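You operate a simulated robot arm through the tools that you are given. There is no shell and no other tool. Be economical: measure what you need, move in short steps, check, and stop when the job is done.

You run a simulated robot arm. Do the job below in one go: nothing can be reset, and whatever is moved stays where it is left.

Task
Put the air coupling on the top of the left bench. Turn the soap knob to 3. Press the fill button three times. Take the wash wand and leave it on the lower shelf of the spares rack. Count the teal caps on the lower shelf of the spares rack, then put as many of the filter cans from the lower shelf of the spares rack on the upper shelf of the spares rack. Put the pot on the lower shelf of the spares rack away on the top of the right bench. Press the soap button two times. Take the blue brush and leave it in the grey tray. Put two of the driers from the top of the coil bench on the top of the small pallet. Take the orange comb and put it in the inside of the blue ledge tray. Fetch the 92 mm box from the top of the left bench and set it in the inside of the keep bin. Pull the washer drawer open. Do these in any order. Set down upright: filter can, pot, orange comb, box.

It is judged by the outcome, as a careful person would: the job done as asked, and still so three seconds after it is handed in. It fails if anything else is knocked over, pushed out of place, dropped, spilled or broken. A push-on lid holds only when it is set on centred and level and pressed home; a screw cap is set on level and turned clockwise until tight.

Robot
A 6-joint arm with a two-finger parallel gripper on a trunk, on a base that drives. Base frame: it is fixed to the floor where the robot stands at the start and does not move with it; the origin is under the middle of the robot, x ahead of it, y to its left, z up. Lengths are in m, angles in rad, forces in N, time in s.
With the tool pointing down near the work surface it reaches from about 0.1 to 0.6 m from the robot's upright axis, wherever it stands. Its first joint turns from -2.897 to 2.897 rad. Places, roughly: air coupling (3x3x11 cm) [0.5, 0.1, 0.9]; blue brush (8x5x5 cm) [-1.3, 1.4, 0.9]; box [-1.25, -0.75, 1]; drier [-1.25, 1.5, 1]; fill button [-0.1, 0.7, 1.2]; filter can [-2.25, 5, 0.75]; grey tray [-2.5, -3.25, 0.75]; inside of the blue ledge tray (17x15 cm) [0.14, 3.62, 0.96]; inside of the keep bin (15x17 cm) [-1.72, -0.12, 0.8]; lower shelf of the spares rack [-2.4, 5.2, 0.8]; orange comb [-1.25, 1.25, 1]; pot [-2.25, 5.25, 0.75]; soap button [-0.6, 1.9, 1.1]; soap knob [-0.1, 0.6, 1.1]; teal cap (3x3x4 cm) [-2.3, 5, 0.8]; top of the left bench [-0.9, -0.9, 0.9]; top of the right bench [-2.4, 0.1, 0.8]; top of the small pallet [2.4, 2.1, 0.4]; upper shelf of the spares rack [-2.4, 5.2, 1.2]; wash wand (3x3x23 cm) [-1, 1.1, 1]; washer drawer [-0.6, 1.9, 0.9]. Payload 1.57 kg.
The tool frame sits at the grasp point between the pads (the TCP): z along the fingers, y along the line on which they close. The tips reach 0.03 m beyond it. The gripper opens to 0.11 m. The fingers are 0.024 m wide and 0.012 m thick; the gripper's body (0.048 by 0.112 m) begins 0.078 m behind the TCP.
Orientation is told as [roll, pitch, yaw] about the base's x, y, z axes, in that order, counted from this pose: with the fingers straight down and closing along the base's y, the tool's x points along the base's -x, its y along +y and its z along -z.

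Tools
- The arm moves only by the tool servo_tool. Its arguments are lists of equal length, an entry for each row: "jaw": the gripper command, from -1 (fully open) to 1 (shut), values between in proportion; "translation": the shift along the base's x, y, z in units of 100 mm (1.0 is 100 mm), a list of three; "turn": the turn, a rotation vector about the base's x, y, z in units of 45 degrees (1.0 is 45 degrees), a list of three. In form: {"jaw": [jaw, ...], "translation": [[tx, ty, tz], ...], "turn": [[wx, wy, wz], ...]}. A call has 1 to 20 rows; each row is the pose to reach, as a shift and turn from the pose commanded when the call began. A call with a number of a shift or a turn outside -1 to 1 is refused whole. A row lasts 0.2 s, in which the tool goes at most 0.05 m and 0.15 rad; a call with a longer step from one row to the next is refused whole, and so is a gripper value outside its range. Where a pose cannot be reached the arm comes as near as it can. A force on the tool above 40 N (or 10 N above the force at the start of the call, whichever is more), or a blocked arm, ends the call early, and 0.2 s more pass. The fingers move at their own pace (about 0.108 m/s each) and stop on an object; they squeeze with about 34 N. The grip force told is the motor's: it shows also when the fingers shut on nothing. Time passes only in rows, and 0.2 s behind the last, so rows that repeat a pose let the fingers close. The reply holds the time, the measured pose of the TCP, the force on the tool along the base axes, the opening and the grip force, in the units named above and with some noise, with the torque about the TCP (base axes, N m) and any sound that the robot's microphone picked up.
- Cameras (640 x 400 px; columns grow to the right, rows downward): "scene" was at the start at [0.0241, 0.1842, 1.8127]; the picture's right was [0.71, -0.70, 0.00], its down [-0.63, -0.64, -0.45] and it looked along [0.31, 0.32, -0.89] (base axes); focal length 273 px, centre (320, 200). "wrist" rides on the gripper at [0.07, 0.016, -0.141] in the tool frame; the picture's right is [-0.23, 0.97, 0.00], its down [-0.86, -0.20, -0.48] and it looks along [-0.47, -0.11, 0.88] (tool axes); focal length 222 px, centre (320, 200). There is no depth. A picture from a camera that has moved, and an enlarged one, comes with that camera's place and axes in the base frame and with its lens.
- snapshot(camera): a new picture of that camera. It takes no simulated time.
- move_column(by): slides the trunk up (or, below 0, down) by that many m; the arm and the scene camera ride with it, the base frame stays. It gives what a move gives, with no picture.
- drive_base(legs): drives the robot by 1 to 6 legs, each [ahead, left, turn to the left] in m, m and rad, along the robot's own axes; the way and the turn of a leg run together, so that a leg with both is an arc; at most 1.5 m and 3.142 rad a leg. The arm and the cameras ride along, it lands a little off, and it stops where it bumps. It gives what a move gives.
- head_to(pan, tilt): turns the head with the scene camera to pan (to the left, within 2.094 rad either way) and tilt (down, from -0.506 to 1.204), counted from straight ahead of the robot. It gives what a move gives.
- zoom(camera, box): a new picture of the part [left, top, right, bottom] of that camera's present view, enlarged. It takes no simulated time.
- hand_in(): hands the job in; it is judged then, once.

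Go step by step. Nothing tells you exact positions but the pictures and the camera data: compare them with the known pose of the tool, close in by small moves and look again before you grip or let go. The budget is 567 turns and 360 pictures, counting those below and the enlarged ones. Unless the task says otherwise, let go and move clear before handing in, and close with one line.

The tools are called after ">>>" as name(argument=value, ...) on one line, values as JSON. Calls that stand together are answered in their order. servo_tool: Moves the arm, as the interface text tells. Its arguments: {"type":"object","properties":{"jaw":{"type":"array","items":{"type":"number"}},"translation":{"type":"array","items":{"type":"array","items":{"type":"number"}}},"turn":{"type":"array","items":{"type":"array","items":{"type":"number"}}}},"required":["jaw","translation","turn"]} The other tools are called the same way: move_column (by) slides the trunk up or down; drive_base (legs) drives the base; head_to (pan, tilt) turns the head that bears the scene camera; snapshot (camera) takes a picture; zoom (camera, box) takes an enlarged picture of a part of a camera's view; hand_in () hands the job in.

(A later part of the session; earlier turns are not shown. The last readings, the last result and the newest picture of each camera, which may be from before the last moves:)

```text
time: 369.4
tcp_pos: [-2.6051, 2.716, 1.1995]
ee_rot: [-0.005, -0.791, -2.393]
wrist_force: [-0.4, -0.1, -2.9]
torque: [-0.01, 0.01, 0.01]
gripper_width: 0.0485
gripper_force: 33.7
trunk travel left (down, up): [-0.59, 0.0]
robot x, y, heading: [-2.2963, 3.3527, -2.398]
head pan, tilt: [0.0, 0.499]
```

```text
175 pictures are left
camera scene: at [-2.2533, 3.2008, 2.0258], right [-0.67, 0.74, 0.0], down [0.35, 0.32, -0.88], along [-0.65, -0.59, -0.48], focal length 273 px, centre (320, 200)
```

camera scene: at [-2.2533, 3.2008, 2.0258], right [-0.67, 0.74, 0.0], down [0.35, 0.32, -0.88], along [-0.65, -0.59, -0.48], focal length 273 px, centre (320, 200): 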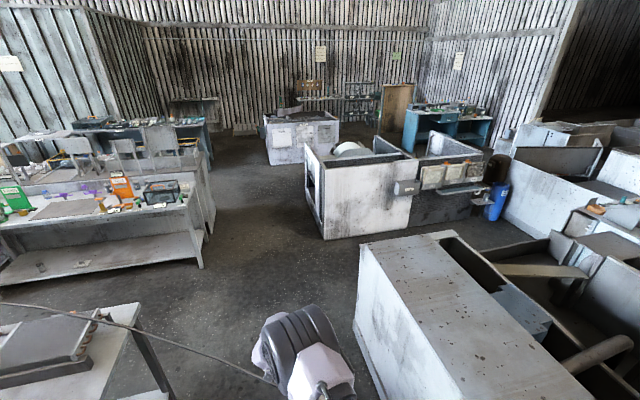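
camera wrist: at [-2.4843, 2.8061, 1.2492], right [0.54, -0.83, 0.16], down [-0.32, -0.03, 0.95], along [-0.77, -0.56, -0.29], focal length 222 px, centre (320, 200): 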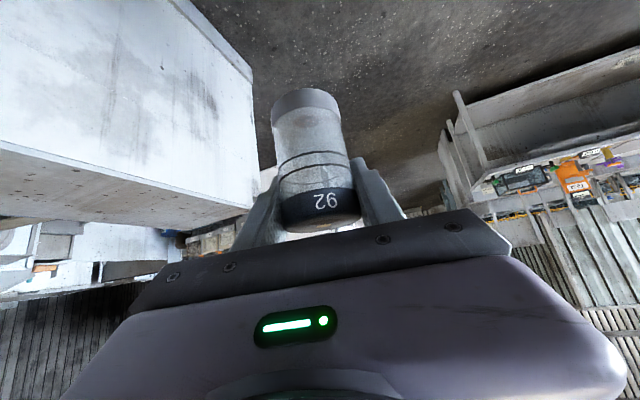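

The way is clear. I drive down the aisle to the front of the right bench.

>>> drive_base(legs=[[0.56, 0.57, 0], [0.6, 0.17, 0], [0.2, 0.25, 0.34]])

>>> head_to(pan=0.3, tilt=0.6)

>>> snapshot(camera="scene")

>>> snapshot(camera="wrist")

```text
time: 378.5
tcp_pos: [-2.6576, 1.0129, 1.1987]
ee_rot: [-0.005, -0.791, -2.053]
wrist_force: [0.3, -0.5, -2.6]
torque: [-0.01, 0.02, -0.01]
gripper_width: 0.0485
gripper_force: 33.8
trunk travel left (down, up): [-0.59, 0.0]
robot x, y, heading: [-2.5767, 1.7161, -2.056]
head pan, tilt: [0.0, 0.499]
```

```text
time: 379.3
tcp_pos: [-2.6581, 1.0121, 1.2002]
ee_rot: [-0.006, -0.79, -2.055]
wrist_force: [0.2, -0.6, -2.0]
torque: [-0.03, 0.04, -0.05]
gripper_width: 0.0484
gripper_force: 33.6
trunk travel left (down, up): [-0.59, 0.0]
robot x, y, heading: [-2.5819, 1.7143, -2.059]
head pan, tilt: [0.3, 0.6]
```

```text
174 pictures are left
camera scene: at [-2.4618, 1.5794, 2.0168], right [-0.98, 0.19, 0.0], down [0.11, 0.55, -0.83], along [-0.16, -0.81, -0.56], focal length 273 px, centre (320, 200)
```

scene: 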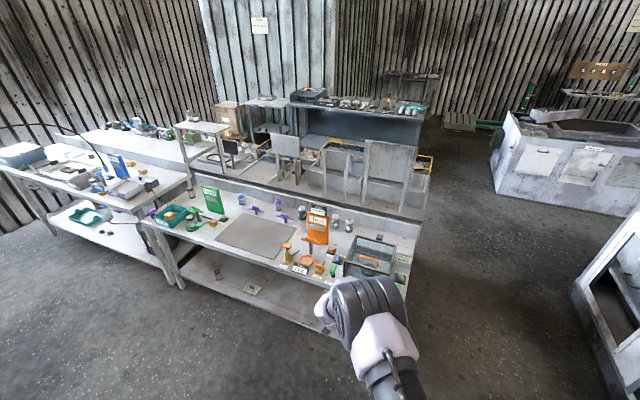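

```text
173 pictures are left
camera wrist: at [-2.5738, 1.137, 1.2493], right [0.79, -0.6, 0.16], down [-0.3, -0.14, 0.95], along [-0.54, -0.79, -0.29], focal length 222 px, centre (320, 200)
```

wrist: 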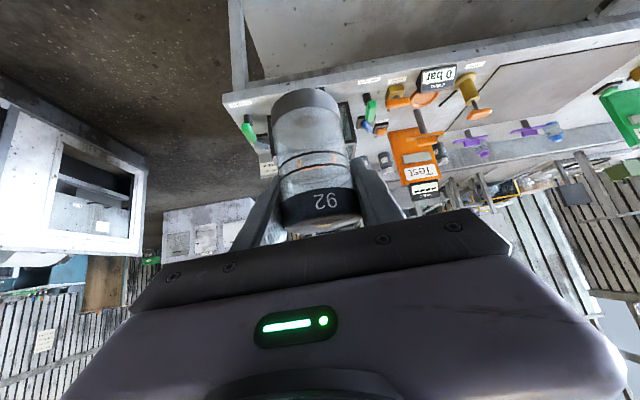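

>>> zoom(camera="scene", box=[140, 170, 420, 320])

```text
2.29 times, centred on (280, 245) of scene
camera zoom: at [-2.4618, 1.5794, 2.0168], right [-0.98, 0.19, 0.0], down [0.11, 0.55, -0.83], along [-0.16, -0.81, -0.56], focal length 624 px, centre (411, 97)
```

zoom: 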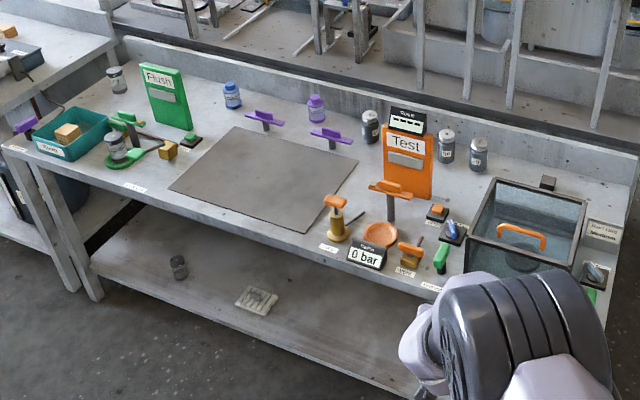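

I choose the bare spot behind the keep bin, between the jar and the Flush block. I drive over to approach it.

>>> drive_base(legs=[[0.2, 1.32, 0], [0.3, 0, 0]])

>>> head_to(pan=0.5, tilt=0.8)

>>> snapshot(camera="scene")

>>> snapshot(camera="wrist")

```text
time: 387.6
tcp_pos: [-1.7197, -0.0506, 1.1997]
ee_rot: [-0.006, -0.79, -2.053]
wrist_force: [-0.1, 0.2, -3.2]
torque: [-0.06, 0.0, -0.02]
gripper_width: 0.0483
gripper_force: 33.5
trunk travel left (down, up): [-0.59, 0.0]
robot x, y, heading: [-1.6424, 0.6527, -2.063]
head pan, tilt: [0.3, 0.6]
```

```text
time: 388.4
tcp_pos: [-1.719, -0.0504, 1.1989]
ee_rot: [-0.007, -0.79, -2.051]
wrist_force: [-0.6, -0.4, -2.1]
torque: [0.03, -0.01, 0.0]
gripper_width: 0.0483
gripper_force: 34.4
trunk travel left (down, up): [-0.59, 0.0]
robot x, y, heading: [-1.6402, 0.6484, -2.061]
head pan, tilt: [0.499, 0.799]
```

```text
171 pictures are left
camera scene: at [-1.5065, 0.5214, 1.9999], right [-1.0, -0.01, 0.0], down [-0.01, 0.72, -0.7], along [0.01, -0.7, -0.72], focal length 273 px, centre (320, 200)
```

scene: 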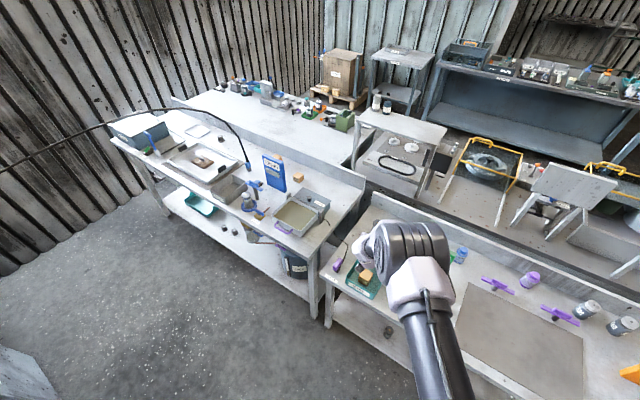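

```text
170 pictures are left
camera wrist: at [-1.6358, 0.073, 1.2491], right [0.79, -0.6, 0.16], down [-0.3, -0.14, 0.95], along [-0.54, -0.79, -0.29], focal length 222 px, centre (320, 200)
```

wrist: 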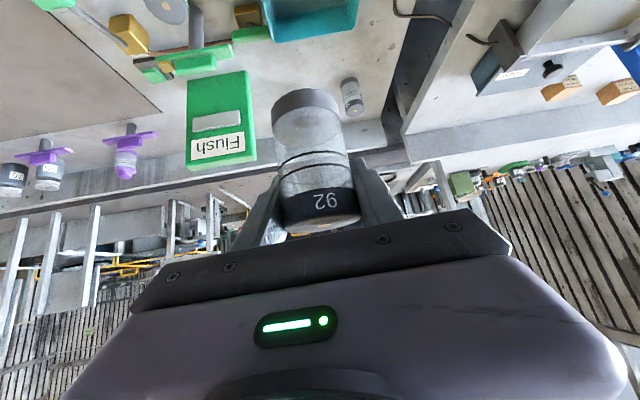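

>>> drive_base(legs=[[0.26, 0, 0]])

>>> move_column(by=-0.22)

>>> snapshot(camera="wrist")

>>> snapshot(camera="scene")

```text
time: 390.2
tcp_pos: [-1.8429, -0.2812, 1.198]
ee_rot: [-0.006, -0.792, -2.054]
wrist_force: [-0.2, 0.1, -1.6]
torque: [-0.02, 0.02, 0.02]
gripper_width: 0.0484
gripper_force: 33.9
trunk travel left (down, up): [-0.59, 0.0]
robot x, y, heading: [-1.7646, 0.4234, -2.061]
head pan, tilt: [0.499, 0.799]
```

```text
time: 392.6
tcp_pos: [-1.8439, -0.2815, 0.9789]
ee_rot: [-0.006, -0.79, -2.053]
wrist_force: [0.3, 0.2, -3.0]
torque: [-0.04, 0.0, 0.01]
gripper_width: 0.0487
gripper_force: 33.7
trunk travel left (down, up): [-0.37, 0.22]
robot x, y, heading: [-1.7621, 0.4205, -2.064]
head pan, tilt: [0.499, 0.799]
```

```text
169 pictures are left
camera wrist: at [-1.7596, -0.1575, 1.0293], right [0.79, -0.6, 0.16], down [-0.3, -0.14, 0.95], along [-0.54, -0.79, -0.29], focal length 222 px, centre (320, 200)
```

wrist: 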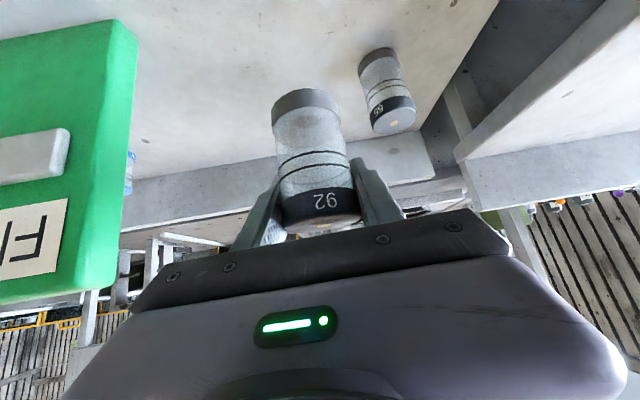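

```text
168 pictures are left
camera scene: at [-1.6298, 0.2908, 1.78], right [-1.0, -0.01, 0.0], down [-0.01, 0.72, -0.7], along [0.01, -0.7, -0.72], focal length 273 px, centre (320, 200)
```

scene: 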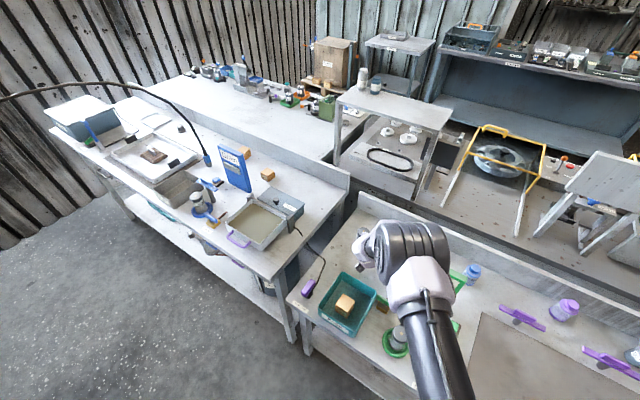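

The spot is clear. I lower the pot gently.

>>> servo_tool(jaw=[1, 1, 1, 1], translation=[[0, 0, -0.3], [0, 0, -0.6], [0, 0, -0.9], [0, 0, -1.0]], turn=[[0, 0, 0], [0, 0, 0], [0, 0, 0], [0, 0, 0]])

>>> servo_tool(jaw=[1, 1, 1, 1, 1, 1, 1, 1, 1, 1, 1, 1], translation=[[0, 0, -0.03], [0, 0, -0.06], [0, 0, -0.09], [0, 0, -0.12], [0, 0, -0.15], [0, 0, -0.17], [0, 0, -0.19], [0, 0, -0.21], [0, 0, -0.23], [0, 0, -0.25], [0, 0, -0.27], [0, 0, -0.29]], turn=[[0, 0, 0], [0, 0, 0], [0, 0, 0], [0, 0, 0], [0, 0, 0], [0, 0, 0], [0, 0, 0], [0, 0, 0], [0, 0, 0], [0, 0, 0], [0, 0, 0], [0, 0, 0]])

>>> snapshot(camera="wrist")

```text
time: 393.6
tcp_pos: [-1.8435, -0.2821, 0.8795]
ee_rot: [-0.007, -0.79, -2.055]
wrist_force: [0.9, -0.2, -2.9]
torque: [-0.03, -0.02, 0.02]
gripper_width: 0.0486
gripper_force: 34.3
trunk travel left (down, up): [-0.37, 0.22]
robot x, y, heading: [-1.7638, 0.4215, -2.059]
head pan, tilt: [0.499, 0.799]
```

```text
time: 396.2
tcp_pos: [-1.8432, -0.2819, 0.8533]
ee_rot: [-0.003, -0.794, -2.056]
wrist_force: [2.1, -4.6, 26.8]
torque: [0.04, -0.43, -0.03]
gripper_width: 0.049
gripper_force: 34.1
trunk travel left (down, up): [-0.37, 0.22]
robot x, y, heading: [-1.7639, 0.4216, -2.06]
head pan, tilt: [0.499, 0.799]
```

```text
167 pictures are left
camera wrist: at [-1.759, -0.1568, 0.902], right [0.79, -0.6, 0.16], down [-0.3, -0.14, 0.95], along [-0.54, -0.79, -0.28], focal length 222 px, centre (320, 200)
```

wrist: 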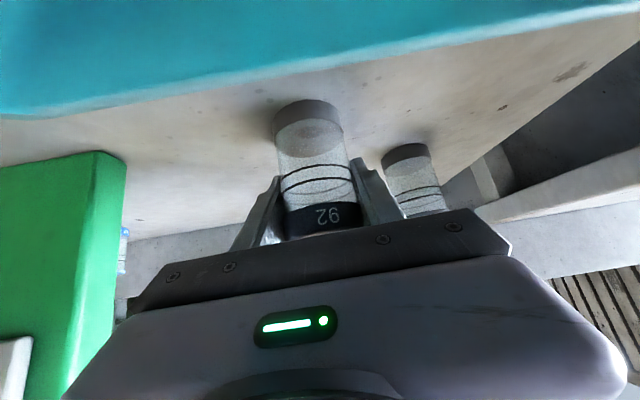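

Pot is down. I release and rise straight up.

>>> servo_tool(jaw=[1, 0.4, -0.1, -0.15, -0.15], translation=[[0, 0, 0.02], [0, 0, 0.02], [0, 0, 0.02], [0, 0, 0.02], [0, 0, 0.02]], turn=[[0, 0, 0], [0, 0, 0], [0, 0, 0], [0, 0, 0], [0, 0, 0]])

>>> servo_tool(jaw=[-0.15, -0.15, -0.15], translation=[[0.03, 0.05, 0.3], [0.06, 0.12, 0.6], [0.1, 0.18, 0.95]], turn=[[0, 0, 0], [0, 0, 0], [0, 0, 0]])

>>> move_column(by=0.22)

>>> snapshot(camera="wrist")

```text
time: 397.4
tcp_pos: [-1.8435, -0.2812, 0.8525]
ee_rot: [-0.004, -0.791, -2.054]
wrist_force: [-0.2, -0.7, -0.1]
torque: [-0.03, 0.0, -0.02]
gripper_width: 0.0633
gripper_force: 0.1
trunk travel left (down, up): [-0.37, 0.22]
robot x, y, heading: [-1.7636, 0.4169, -2.057]
head pan, tilt: [0.499, 0.799]
```

```text
time: 398.2
tcp_pos: [-1.8335, -0.2622, 0.9479]
ee_rot: [-0.005, -0.789, -2.055]
wrist_force: [0.2, -0.3, -0.6]
torque: [-0.01, 0.02, 0.01]
gripper_width: 0.0634
gripper_force: 0.1
trunk travel left (down, up): [-0.37, 0.22]
robot x, y, heading: [-1.7649, 0.4211, -2.057]
head pan, tilt: [0.499, 0.799]
```

```text
time: 400.5
tcp_pos: [-1.8345, -0.2633, 1.1676]
ee_rot: [-0.004, -0.79, -2.053]
wrist_force: [-0.6, -0.2, -0.3]
torque: [0.0, 0.0, 0.02]
gripper_width: 0.0635
gripper_force: 0.0
trunk travel left (down, up): [-0.59, 0.0]
robot x, y, heading: [-1.7628, 0.4206, -2.06]
head pan, tilt: [0.499, 0.799]
```

```text
166 pictures are left
camera wrist: at [-1.7497, -0.1389, 1.2177], right [0.79, -0.6, 0.16], down [-0.3, -0.14, 0.95], along [-0.54, -0.79, -0.29], focal length 222 px, centre (320, 200)
```

wrist: 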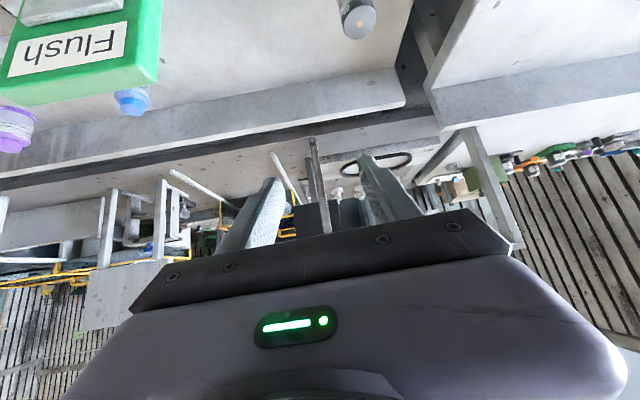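

The pot is released. Next the blue brush: I back off, turn to face the coil bench and check the pot on the way.

>>> drive_base(legs=[[-0.12, 0, 0]])

>>> snapshot(camera="wrist")

>>> drive_base(legs=[[0, 0, 1.52], [0, 0, 1.52]])

>>> head_to(pan=0.2, tilt=0.7)

>>> snapshot(camera="scene")

>>> snapshot(camera="wrist")

```text
time: 401.8
tcp_pos: [-1.7773, -0.1587, 1.1679]
ee_rot: [-0.005, -0.791, -2.055]
wrist_force: [-0.5, 0.5, -0.1]
torque: [-0.03, 0.0, 0.02]
gripper_width: 0.0634
gripper_force: 0.0
trunk travel left (down, up): [-0.59, 0.0]
robot x, y, heading: [-1.7062, 0.5269, -2.062]
head pan, tilt: [0.499, 0.799]
```

```text
165 pictures are left
camera wrist: at [-1.6937, -0.0344, 1.2176], right [0.79, -0.6, 0.16], down [-0.3, -0.14, 0.95], along [-0.54, -0.79, -0.29], focal length 222 px, centre (320, 200)
```

wrist: 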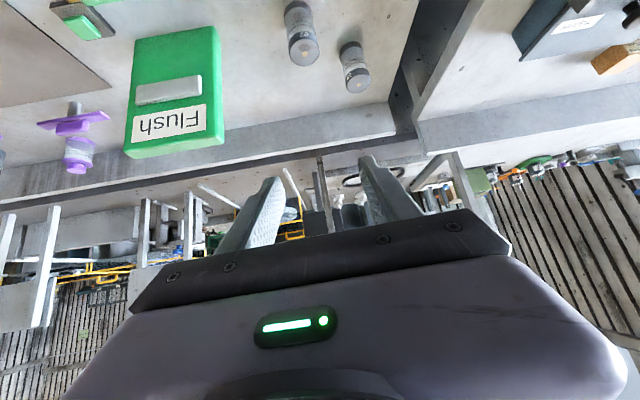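

```text
time: 409.6
tcp_pos: [-1.5739, 1.1999, 1.168]
ee_rot: [-0.005, -0.79, 0.993]
wrist_force: [-0.9, -0.1, 0.8]
torque: [-0.02, 0.01, 0.04]
gripper_width: 0.0632
gripper_force: 0.1
trunk travel left (down, up): [-0.59, 0.0]
robot x, y, heading: [-1.7063, 0.526, 0.987]
head pan, tilt: [0.499, 0.799]
```

```text
time: 410.4
tcp_pos: [-1.573, 1.2007, 1.1671]
ee_rot: [-0.005, -0.791, 0.993]
wrist_force: [-0.2, 0.9, 0.2]
torque: [0.0, 0.0, -0.01]
gripper_width: 0.0634
gripper_force: 0.1
trunk travel left (down, up): [-0.59, 0.0]
robot x, y, heading: [-1.7078, 0.5287, 0.988]
head pan, tilt: [0.201, 0.7]
```

```text
164 pictures are left
camera scene: at [-1.803, 0.6645, 2.0081], right [0.93, -0.37, 0.0], down [-0.24, -0.6, -0.76], along [0.29, 0.71, -0.64], focal length 273 px, centre (320, 200)
```

scene: 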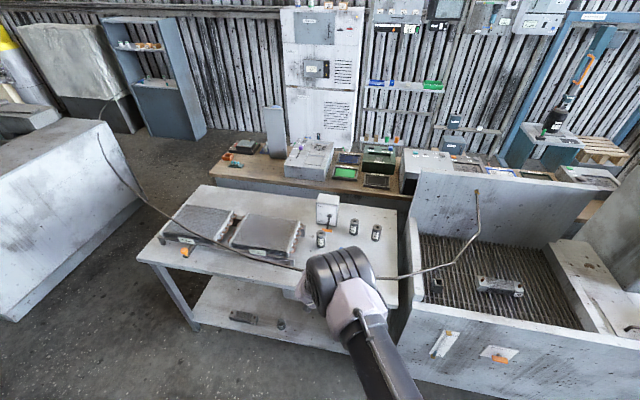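

```text
163 pictures are left
camera wrist: at [-1.6695, 1.0837, 1.2178], right [-0.73, 0.67, 0.16], down [0.31, 0.11, 0.95], along [0.61, 0.73, -0.29], focal length 222 px, centre (320, 200)
```

wrist: 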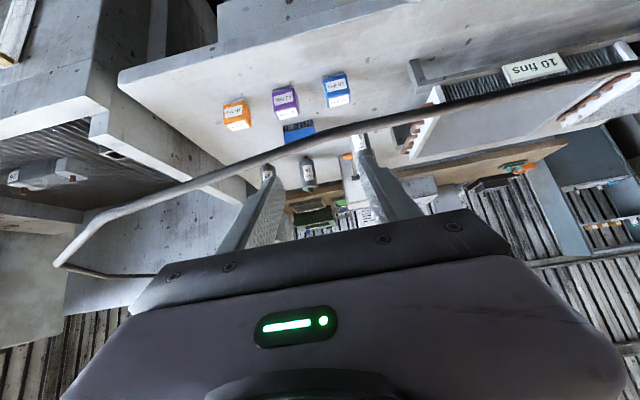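

Both jars stand fine. I move over the blue brush and open the gripper fully.

>>> drive_base(legs=[[0, -0.076, 0], [0.22, 0, 0]])

>>> servo_tool(jaw=[-0.6, -1, -1], translation=[[0, 0, 0], [0, 0, 0], [0, 0, 0]], turn=[[0, 0, 0], [0, 0, 0], [0, 0, 0]])

>>> snapshot(camera="wrist")

>>> zoom(camera="scene", box=[200, 180, 440, 330])

```text
time: 412.7
tcp_pos: [-1.3848, 1.3434, 1.1689]
ee_rot: [-0.004, -0.792, 0.991]
wrist_force: [-0.2, -0.6, -0.6]
torque: [0.03, 0.04, 0.02]
gripper_width: 0.063
gripper_force: 0.1
trunk travel left (down, up): [-0.59, 0.0]
robot x, y, heading: [-1.5245, 0.6685, 0.984]
head pan, tilt: [0.201, 0.7]
```

```text
time: 413.5
tcp_pos: [-1.3833, 1.342, 1.1679]
ee_rot: [-0.005, -0.789, 0.99]
wrist_force: [-0.6, -0.9, -0.4]
torque: [-0.02, 0.04, 0.02]
gripper_width: 0.1101
gripper_force: 0.0
trunk travel left (down, up): [-0.59, 0.0]
robot x, y, heading: [-1.5226, 0.6712, 0.987]
head pan, tilt: [0.201, 0.7]
```

```text
162 pictures are left
camera wrist: at [-1.4809, 1.2269, 1.2179], right [-0.72, 0.67, 0.16], down [0.31, 0.11, 0.95], along [0.62, 0.73, -0.29], focal length 222 px, centre (320, 200)
```

wrist: 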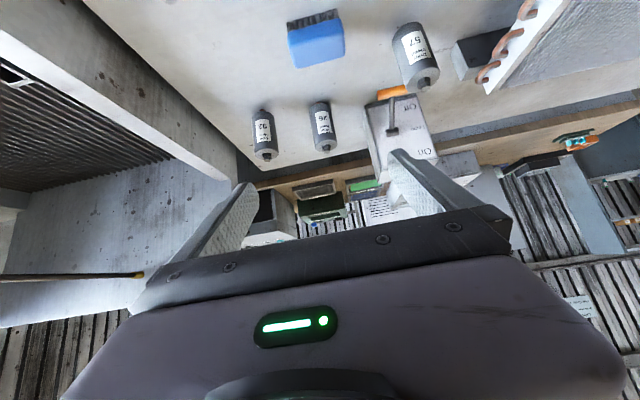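

```text
2.67 times, centred on (320, 255) of scene
camera zoom: at [-1.6156, 0.8079, 2.0081], right [0.93, -0.38, 0.0], down [-0.24, -0.6, -0.77], along [0.29, 0.71, -0.64], focal length 728 px, centre (320, 53)
```

zoom: 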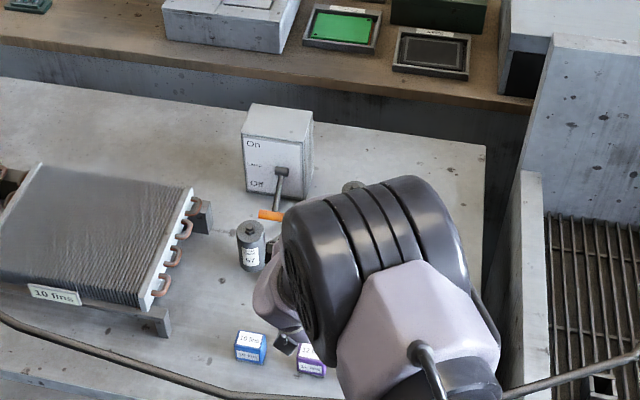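

>>> drive_base(legs=[[0.08, 0.018, 0]])

>>> move_column(by=-0.17)

>>> snapshot(camera="wrist")

```text
time: 414.6
tcp_pos: [-1.3531, 1.4199, 1.168]
ee_rot: [-0.005, -0.791, 0.99]
wrist_force: [0.2, 0.6, -0.2]
torque: [-0.04, -0.03, 0.01]
gripper_width: 0.11
gripper_force: 0.1
trunk travel left (down, up): [-0.59, 0.0]
robot x, y, heading: [-1.4891, 0.7444, 0.979]
head pan, tilt: [0.201, 0.7]
```

```text
time: 416.5
tcp_pos: [-1.354, 1.4191, 0.9989]
ee_rot: [-0.004, -0.792, 0.991]
wrist_force: [0.2, -0.2, 0.6]
torque: [0.0, -0.03, -0.03]
gripper_width: 0.1101
gripper_force: 0.2
trunk travel left (down, up): [-0.42, 0.17]
robot x, y, heading: [-1.4906, 0.7443, 0.985]
head pan, tilt: [0.201, 0.7]
```

```text
160 pictures are left
camera wrist: at [-1.4514, 1.3031, 1.0479], right [-0.72, 0.67, 0.16], down [0.31, 0.11, 0.95], along [0.62, 0.73, -0.29], focal length 222 px, centre (320, 200)
```

wrist: 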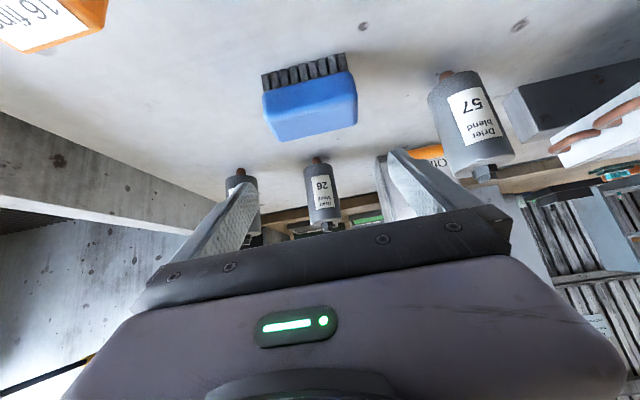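

>>> servo_tool(jaw=[-0.85, -0.85, -0.85, -0.85], translation=[[0.01, 0.04, -0.3], [0.02, 0.08, -0.6], [0.02, 0.1, -0.8], [0.02, 0.1, -0.9]], turn=[[0, 0, 0], [0, 0, 0], [0, 0, 0], [0, 0, 0]])

>>> snapshot(camera="wrist")

```text
time: 417.5
tcp_pos: [-1.3536, 1.429, 0.9096]
ee_rot: [-0.003, -0.795, 0.987]
wrist_force: [-1.9, -2.7, 11.0]
torque: [0.4, 0.49, -0.06]
gripper_width: 0.102
gripper_force: 0.2
trunk travel left (down, up): [-0.42, 0.17]
robot x, y, heading: [-1.4879, 0.7417, 0.982]
head pan, tilt: [0.201, 0.7]
```

```text
159 pictures are left
camera wrist: at [-1.4503, 1.3129, 0.9591], right [-0.72, 0.67, 0.16], down [0.31, 0.11, 0.95], along [0.62, 0.73, -0.28], focal length 222 px, centre (320, 200)
```

wrist: 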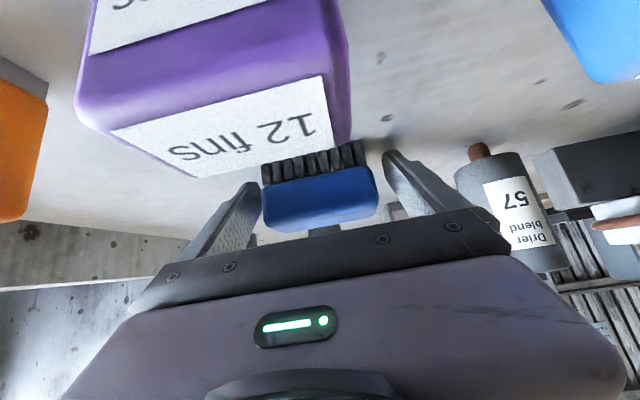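

Fingertips touch the bench with the brush between them. I grip and lift straight up.

>>> servo_tool(jaw=[-0.6, -0.2, 0.2, 0.6, 1, 1], translation=[[0, 0, 0.03], [0, 0, 0.03], [0, 0, 0.03], [0, 0, 0.03], [0, 0, 0.03], [0, 0, 0.03]], turn=[[0, 0, 0], [0, 0, 0], [0, 0, 0], [0, 0, 0], [0, 0, 0], [0, 0, 0]])

>>> servo_tool(jaw=[1, 1, 1], translation=[[0, 0, 0.3], [0, 0, 0.6], [0, 0, 0.9]], turn=[[0, 0, 0], [0, 0, 0], [0, 0, 0]])

>>> snapshot(camera="wrist")

```text
time: 418.9
tcp_pos: [-1.3524, 1.4283, 0.911]
ee_rot: [-0.005, -0.791, 0.989]
wrist_force: [-0.7, 0.4, -0.3]
torque: [-0.02, 0.02, 0.02]
gripper_width: 0.0796
gripper_force: 33.8
trunk travel left (down, up): [-0.42, 0.17]
robot x, y, heading: [-1.4895, 0.7437, 0.979]
head pan, tilt: [0.201, 0.7]
```

```text
time: 419.7
tcp_pos: [-1.352, 1.4285, 1.0017]
ee_rot: [-0.006, -0.79, 0.99]
wrist_force: [0.0, -0.6, -0.8]
torque: [-0.02, 0.0, -0.02]
gripper_width: 0.0795
gripper_force: 34.2
trunk travel left (down, up): [-0.42, 0.17]
robot x, y, heading: [-1.4923, 0.746, 0.983]
head pan, tilt: [0.201, 0.7]
```

```text
158 pictures are left
camera wrist: at [-1.4485, 1.3124, 1.0508], right [-0.72, 0.67, 0.16], down [0.31, 0.11, 0.95], along [0.62, 0.73, -0.29], focal length 222 px, centre (320, 200)
```

wrist: 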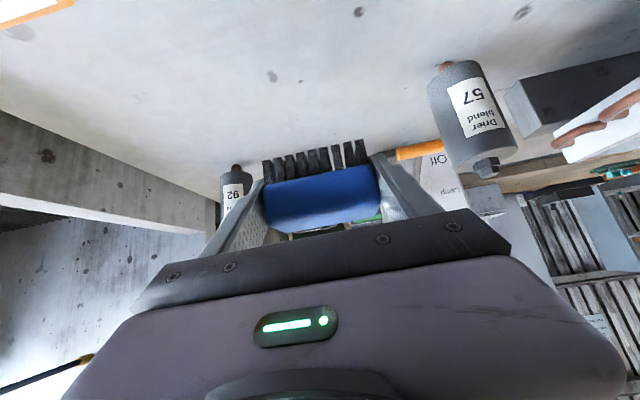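

Brush in hand. I raise, back off and head for the aisle at the far end of the right bench.

>>> move_column(by=0.17)

>>> drive_base(legs=[[-0.25, 0, 0], [0, 1.2, 0], [0, 0, 2.16], [0.9, -0.1, 0]])

>>> head_to(pan=0.9, tilt=0.5)

>>> snapshot(camera="scene")

>>> head_to(pan=0, tilt=0.5)

>>> snapshot(camera="scene")

```text
time: 421.6
tcp_pos: [-1.353, 1.429, 1.1696]
ee_rot: [-0.004, -0.79, 0.99]
wrist_force: [-0.2, -0.7, -1.1]
torque: [-0.01, 0.01, 0.01]
gripper_width: 0.0795
gripper_force: 33.7
trunk travel left (down, up): [-0.59, 0.0]
robot x, y, heading: [-1.4883, 0.7439, 0.984]
head pan, tilt: [0.201, 0.7]
```

```text
time: 438.7
tcp_pos: [-4.1692, 1.0134, 1.1704]
ee_rot: [-0.005, -0.792, -3.121]
wrist_force: [0.3, -0.2, -0.7]
torque: [0.0, -0.01, -0.01]
gripper_width: 0.0795
gripper_force: 34.2
trunk travel left (down, up): [-0.59, 0.0]
robot x, y, heading: [-3.5276, 1.285, -3.122]
head pan, tilt: [0.201, 0.7]
```

```text
time: 439.7
tcp_pos: [-4.1689, 1.0134, 1.1702]
ee_rot: [-0.005, -0.792, -3.119]
wrist_force: [0.4, 0.1, -1.9]
torque: [0.01, -0.02, 0.04]
gripper_width: 0.0795
gripper_force: 33.9
trunk travel left (down, up): [-0.59, 0.0]
robot x, y, heading: [-3.5302, 1.2877, -3.13]
head pan, tilt: [0.901, 0.499]
```

```text
157 pictures are left
camera scene: at [-3.5619, 1.0738, 2.0258], right [-0.79, 0.61, 0.0], down [0.29, 0.38, -0.88], along [-0.54, -0.7, -0.48], focal length 273 px, centre (320, 200)
```

scene: 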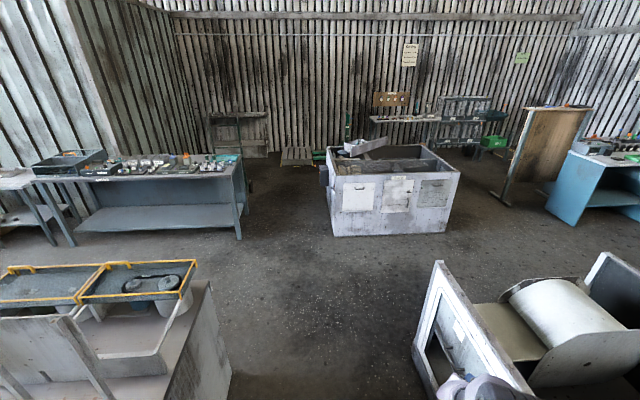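

```text
time: 440.9
tcp_pos: [-4.1688, 1.014, 1.1704]
ee_rot: [-0.004, -0.79, -3.118]
wrist_force: [-1.0, 0.3, -0.8]
torque: [0.0, 0.01, -0.01]
gripper_width: 0.0798
gripper_force: 34.5
trunk travel left (down, up): [-0.59, 0.0]
robot x, y, heading: [-3.5301, 1.2836, -3.127]
head pan, tilt: [0.0, 0.499]
```

```text
156 pictures are left
camera scene: at [-3.5972, 1.1446, 2.0258], right [-0.01, 1.0, 0.0], down [0.48, 0.01, -0.88], along [-0.88, -0.01, -0.48], focal length 273 px, centre (320, 200)
```

scene: 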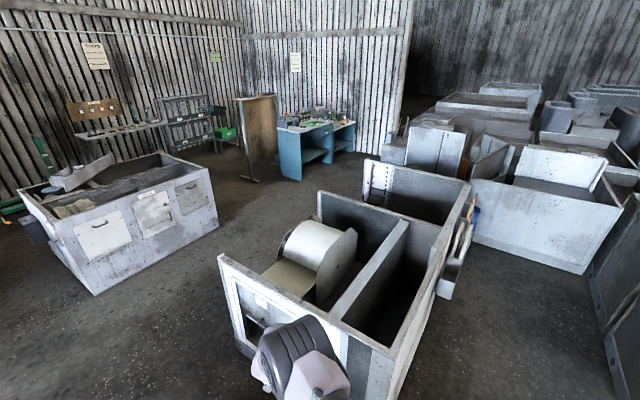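

The lane toward the blue table and the stand (where the grey tray should be) runs west of the frames row. I drive around.

>>> drive_base(legs=[[0.57, 0.93, 0], [0, 0, 1.83], [1.0, -0.33, 0], [0.6, 0.2, 0]])

>>> head_to(pan=0.2, tilt=0.5)

>>> snapshot(camera="scene")

>>> snapshot(camera="wrist")

```text
time: 459.1
tcp_pos: [-3.3405, -1.7722, 1.1704]
ee_rot: [-0.007, -0.791, -1.284]
wrist_force: [0.6, -0.4, -1.3]
torque: [0.04, -0.01, -0.03]
gripper_width: 0.0796
gripper_force: 34.0
trunk travel left (down, up): [-0.59, 0.0]
robot x, y, heading: [-3.7725, -1.219, -1.295]
head pan, tilt: [0.0, 0.499]
```

```text
time: 459.8
tcp_pos: [-3.3412, -1.7718, 1.1706]
ee_rot: [-0.006, -0.79, -1.284]
wrist_force: [0.6, 0.1, -1.1]
torque: [0.04, 0.0, -0.01]
gripper_width: 0.0795
gripper_force: 34.1
trunk travel left (down, up): [-0.59, 0.0]
robot x, y, heading: [-3.7759, -1.223, -1.293]
head pan, tilt: [0.201, 0.499]
```

```text
155 pictures are left
camera scene: at [-3.6006, -1.2477, 2.0258], right [-0.89, -0.46, 0.0], down [-0.22, 0.42, -0.88], along [0.4, -0.78, -0.48], focal length 273 px, centre (320, 200)
```

scene: 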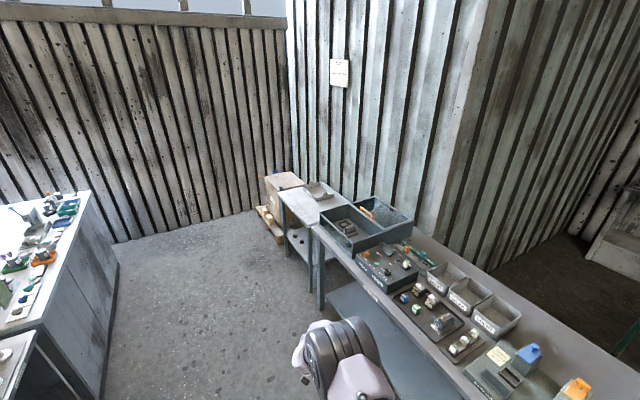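

```text
154 pictures are left
camera wrist: at [-3.3672, -1.6244, 1.2204], right [0.98, 0.12, 0.16], down [-0.11, -0.31, 0.95], along [0.16, -0.94, -0.29], focal length 222 px, centre (320, 200)
```

wrist: 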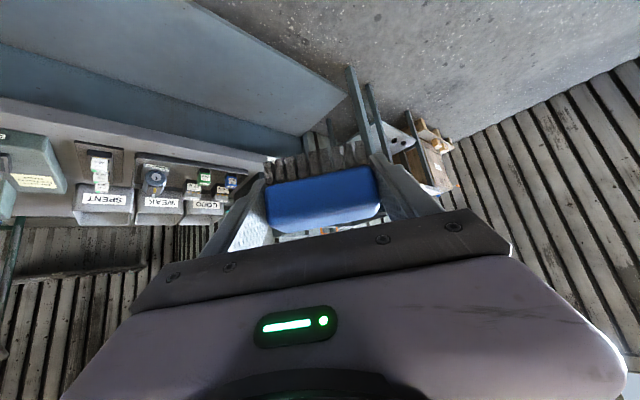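

>>> zoom(camera="scene", box=[250, 160, 430, 300])

```text
2.86 times, centred on (340, 230) of scene
camera zoom: at [-3.6006, -1.2477, 2.0258], right [-0.89, -0.46, 0.0], down [-0.22, 0.42, -0.88], along [0.4, -0.78, -0.48], focal length 780 px, centre (263, 114)
```

zoom: 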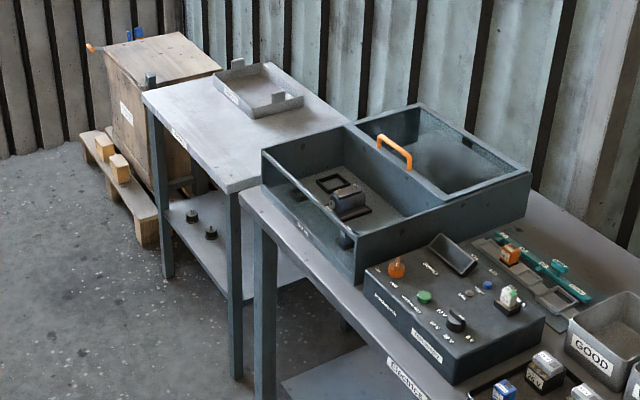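

The grey tray sits on the small stand at about (-2.46, -3.43). I drive over and square up to the stand.

>>> drive_base(legs=[[1.18, 0.94, 0], [0, 0, -0.868], [0.2, 0.52, 0]])

>>> head_to(pan=0.3, tilt=0.8)

>>> snapshot(camera="scene")

>>> snapshot(camera="wrist")

```text
refused: leg 1 is longer than a leg can be; nothing moved
```

```text
time: 460.6
tcp_pos: [-3.342, -1.7729, 1.1703]
ee_rot: [-0.004, -0.792, -1.284]
wrist_force: [-0.2, -0.9, -1.1]
torque: [0.0, 0.02, 0.0]
gripper_width: 0.0795
gripper_force: 33.8
trunk travel left (down, up): [-0.59, 0.0]
robot x, y, heading: [-3.7696, -1.2258, -1.295]
head pan, tilt: [0.3, 0.799]
```

```text
152 pictures are left
camera scene: at [-3.5985, -1.2344, 1.9999], right [-0.84, -0.55, 0.0], down [-0.39, 0.6, -0.7], along [0.38, -0.58, -0.72], focal length 273 px, centre (320, 200)
```

scene: 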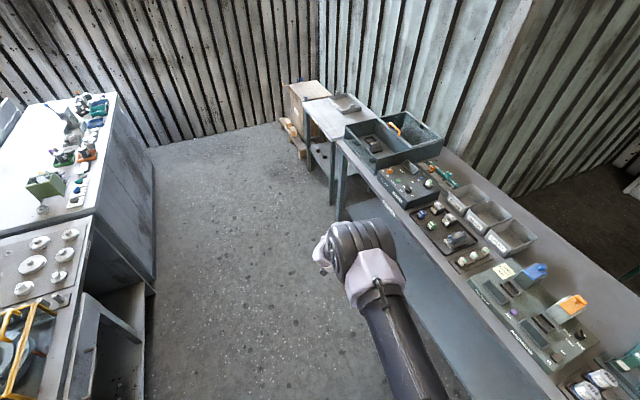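

```text
151 pictures are left
camera wrist: at [-3.3673, -1.6243, 1.2204], right [0.98, 0.12, 0.16], down [-0.11, -0.31, 0.95], along [0.16, -0.94, -0.29], focal length 222 px, centre (320, 200)
```

wrist: 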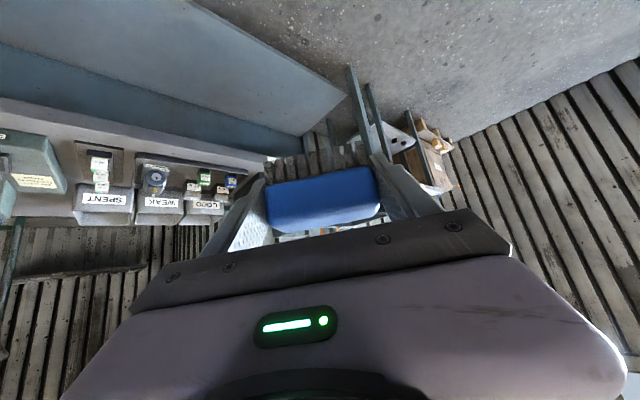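

The leg was too long (over 1.5 m); I split it.

>>> drive_base(legs=[[0.59, 0.47, 0], [0.59, 0.47, 0], [0, 0, -0.868], [0.15, 0.52, 0]])

>>> snapshot(camera="scene")

>>> snapshot(camera="wrist")

```text
time: 473.3
tcp_pos: [-2.3155, -3.1865, 1.1708]
ee_rot: [-0.005, -0.791, -2.133]
wrist_force: [-0.6, -0.7, -1.3]
torque: [0.02, -0.02, -0.01]
gripper_width: 0.0798
gripper_force: 33.4
trunk travel left (down, up): [-0.59, 0.0]
robot x, y, heading: [-2.186, -2.5004, -2.141]
head pan, tilt: [0.3, 0.799]
```

```text
150 pictures are left
camera scene: at [-2.0815, -2.6364, 1.9999], right [-0.96, 0.27, 0.0], down [0.19, 0.69, -0.7], along [-0.19, -0.67, -0.72], focal length 273 px, centre (320, 200)
```

scene: 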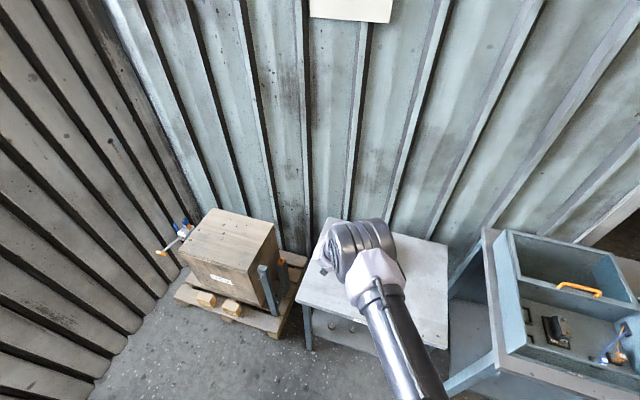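

```text
149 pictures are left
camera wrist: at [-2.2217, -3.0681, 1.2204], right [0.74, -0.66, 0.16], down [-0.31, -0.12, 0.95], along [-0.6, -0.74, -0.29], focal length 222 px, centre (320, 200)
```

wrist: 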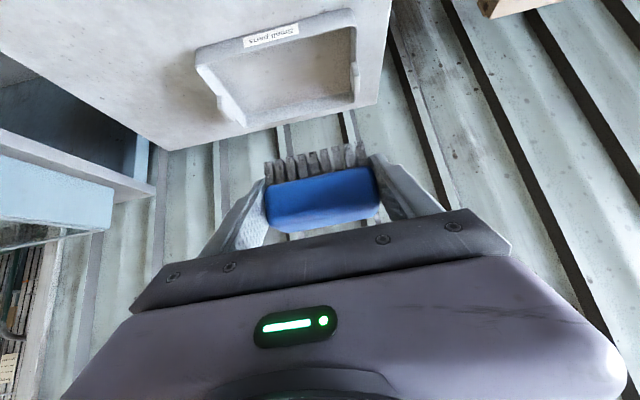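

The tray is labelled "Small parts", grey, right ahead. I move over its centre and lower.

>>> drive_base(legs=[[0.21, -0.054, 0]])

>>> move_column(by=-0.2)

>>> snapshot(camera="wrist")

>>> snapshot(camera="scene")

```text
time: 475.0
tcp_pos: [-2.4716, -3.3342, 1.1708]
ee_rot: [-0.007, -0.789, -2.131]
wrist_force: [0.1, 0.4, -1.5]
torque: [0.03, -0.04, 0.0]
gripper_width: 0.0793
gripper_force: 33.6
trunk travel left (down, up): [-0.59, 0.0]
robot x, y, heading: [-2.3477, -2.6495, -2.141]
head pan, tilt: [0.3, 0.799]
```

```text
time: 477.2
tcp_pos: [-2.4718, -3.3343, 0.9703]
ee_rot: [-0.005, -0.791, -2.129]
wrist_force: [0.4, -0.1, -1.0]
torque: [-0.01, 0.0, -0.02]
gripper_width: 0.0794
gripper_force: 34.5
trunk travel left (down, up): [-0.39, 0.2]
robot x, y, heading: [-2.3483, -2.6439, -2.139]
head pan, tilt: [0.3, 0.799]
```

```text
148 pictures are left
camera wrist: at [-2.3785, -3.2162, 1.0206], right [0.74, -0.66, 0.16], down [-0.31, -0.12, 0.95], along [-0.6, -0.75, -0.29], focal length 222 px, centre (320, 200)
```

wrist: 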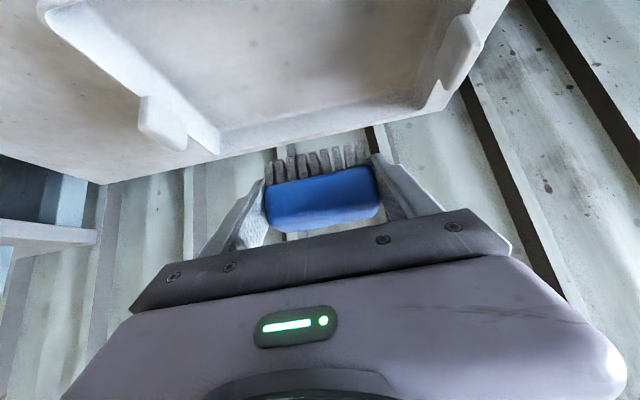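

```text
147 pictures are left
camera scene: at [-2.2392, -2.7842, 1.8], right [-0.96, 0.26, 0.0], down [0.19, 0.69, -0.7], along [-0.18, -0.67, -0.72], focal length 273 px, centre (320, 200)
```

scene: 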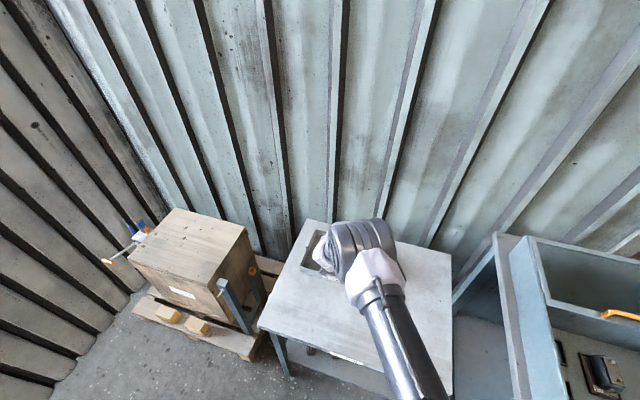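

The tray's centre is about 6 cm farther in; I move forward and lower until contact.

>>> drive_base(legs=[[0.06, 0, 0]])

>>> servo_tool(jaw=[1, 1, 1, 1], translation=[[0, 0, -0.3], [0, 0, -0.6], [0, 0, -0.8], [0, 0, -1.0]], turn=[[0, 0, 0], [0, 0, 0], [0, 0, 0], [0, 0, 0]])

>>> snapshot(camera="wrist")

```text
time: 478.1
tcp_pos: [-2.5037, -3.3842, 0.9693]
ee_rot: [-0.007, -0.788, -2.129]
wrist_force: [0.5, -0.1, -1.1]
torque: [0.04, -0.02, 0.03]
gripper_width: 0.0796
gripper_force: 34.3
trunk travel left (down, up): [-0.39, 0.2]
robot x, y, heading: [-2.3793, -2.6959, -2.135]
head pan, tilt: [0.3, 0.799]
```

```text
time: 479.1
tcp_pos: [-2.5037, -3.3848, 0.8705]
ee_rot: [-0.007, -0.789, -2.128]
wrist_force: [0.4, 0.1, -0.9]
torque: [0.01, 0.01, -0.03]
gripper_width: 0.0796
gripper_force: 33.9
trunk travel left (down, up): [-0.39, 0.2]
robot x, y, heading: [-2.3799, -2.6958, -2.137]
head pan, tilt: [0.3, 0.799]
```

```text
146 pictures are left
camera wrist: at [-2.4103, -3.2661, 0.9209], right [0.74, -0.66, 0.16], down [-0.3, -0.12, 0.95], along [-0.6, -0.75, -0.29], focal length 222 px, centre (320, 200)
```

wrist: 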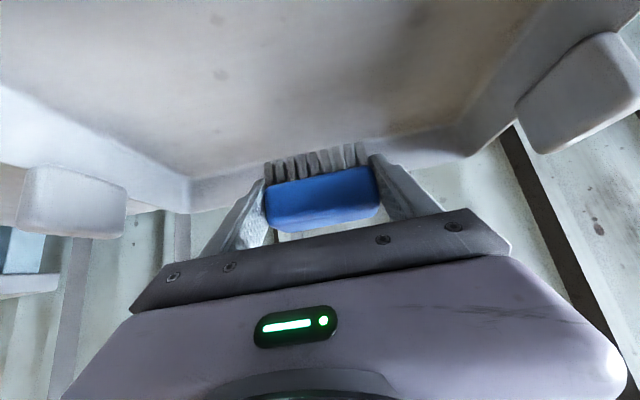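

>>> servo_tool(jaw=[1, 1, 1, 1, 1, 1, 1, 1, 1, 1, 1, 1, 1, 1], translation=[[0, 0, -0.1], [0, 0, -0.2], [0, 0, -0.25], [0, 0, -0.3], [0, 0, -0.34], [0, 0, -0.38], [0, 0, -0.42], [0, 0, -0.46], [0, 0, -0.5], [0, 0, -0.53], [0, 0, -0.56], [0, 0, -0.59], [0, 0, -0.62], [0, 0, -0.65]], turn=[[0, 0, 0], [0, 0, 0], [0, 0, 0], [0, 0, 0], [0, 0, 0], [0, 0, 0], [0, 0, 0], [0, 0, 0], [0, 0, 0], [0, 0, 0], [0, 0, 0], [0, 0, 0], [0, 0, 0], [0, 0, 0]])

>>> snapshot(camera="wrist")

```text
time: 480.9
tcp_pos: [-2.505, -3.3898, 0.8329]
ee_rot: [0.002, -0.805, -2.138]
wrist_force: [-1.5, -1.3, 21.2]
torque: [0.26, 0.15, -0.18]
gripper_width: 0.0796
gripper_force: 33.8
trunk travel left (down, up): [-0.39, 0.2]
robot x, y, heading: [-2.3775, -2.6961, -2.137]
head pan, tilt: [0.3, 0.799]
stopped in row 9: the force on the tool passed its limit at 46 N (the readings are from after the stop); the commanded pose is now the measured one
```

```text
145 pictures are left
camera wrist: at [-2.4106, -3.2707, 0.8812], right [0.74, -0.66, 0.16], down [-0.3, -0.1, 0.95], along [-0.6, -0.75, -0.27], focal length 222 px, centre (320, 200)
```

wrist: 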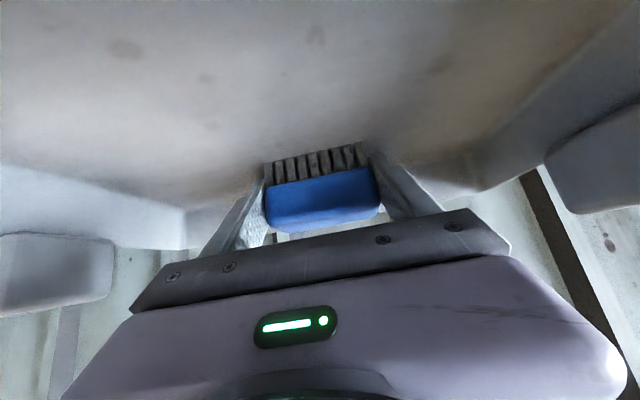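

Contact with the tray floor. I release and rise.

>>> servo_tool(jaw=[0.5, 0, -0.6, -0.8, -0.8], translation=[[0, 0, 0.02], [0, 0, 0.02], [0, 0, 0.02], [0, 0, 0.02], [0, 0, 0.02]], turn=[[0, 0, 0], [0, 0, 0], [0, 0, 0], [0, 0, 0], [0, 0, 0]])

>>> servo_tool(jaw=[-0.8, -0.8, -0.8], translation=[[0, 0.02, 0.3], [0, 0.04, 0.6], [0, 0.05, 0.95]], turn=[[0, 0, 0], [0, 0, 0], [0, 0, 0]])

>>> move_column(by=0.2)

>>> drive_base(legs=[[-0.15, 0, 0]])

>>> snapshot(camera="wrist")

```text
time: 482.1
tcp_pos: [-2.504, -3.3859, 0.8332]
ee_rot: [0.001, -0.8, -2.138]
wrist_force: [-6.0, 2.7, 22.8]
torque: [-0.4, -0.05, -0.21]
gripper_width: 0.091
gripper_force: 0.0
trunk travel left (down, up): [-0.39, 0.2]
robot x, y, heading: [-2.377, -2.6977, -2.136]
head pan, tilt: [0.3, 0.799]
```

```text
time: 482.9
tcp_pos: [-2.5026, -3.3823, 0.9272]
ee_rot: [-0.001, -0.797, -2.135]
wrist_force: [-0.3, -0.4, 0.7]
torque: [0.0, 0.03, 0.0]
gripper_width: 0.0987
gripper_force: 0.2
trunk travel left (down, up): [-0.39, 0.2]
robot x, y, heading: [-2.378, -2.7018, -2.142]
head pan, tilt: [0.3, 0.799]
```

```text
time: 485.1
tcp_pos: [-2.5037, -3.383, 1.1272]
ee_rot: [-0.002, -0.8, -2.133]
wrist_force: [-0.1, 0.2, 0.2]
torque: [0.0, 0.0, 0.0]
gripper_width: 0.0989
gripper_force: 0.1
trunk travel left (down, up): [-0.59, 0.0]
robot x, y, heading: [-2.3748, -2.6952, -2.136]
head pan, tilt: [0.3, 0.799]
```

```text
time: 486.5
tcp_pos: [-2.4235, -3.2587, 1.1282]
ee_rot: [-0.001, -0.798, -2.134]
wrist_force: [0.1, 0.3, 0.2]
torque: [0.0, 0.0, -0.01]
gripper_width: 0.0992
gripper_force: 0.0
trunk travel left (down, up): [-0.59, 0.0]
robot x, y, heading: [-2.3, -2.5706, -2.142]
head pan, tilt: [0.3, 0.799]
```

```text
144 pictures are left
camera wrist: at [-2.3306, -3.1406, 1.1762], right [0.74, -0.66, 0.16], down [-0.3, -0.11, 0.95], along [-0.6, -0.75, -0.28], focal length 222 px, centre (320, 200)
```

wrist: 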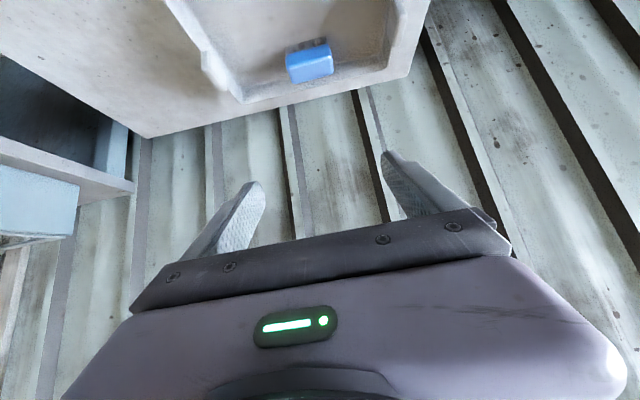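

The brush lies in the grey tray. I retrace the route back to the coil bench.

>>> drive_base(legs=[[-0.21, -0.55, 0], [0, 0, 0.85], [-0.59, -0.47, 0], [-0.55, -0.45, 0], [-0.6, -0.22, 0], [-1.0, 0.33, 0]])

```text
time: 507.4
tcp_pos: [-3.779, -0.2601, 1.1271]
ee_rot: [-0.001, -0.8, -1.265]
wrist_force: [0.9, 0.4, 0.7]
torque: [-0.02, 0.01, 0.0]
gripper_width: 0.099
gripper_force: 0.1
trunk travel left (down, up): [-0.59, 0.0]
robot x, y, heading: [-4.2214, 0.2786, -1.269]
head pan, tilt: [0.3, 0.799]
```

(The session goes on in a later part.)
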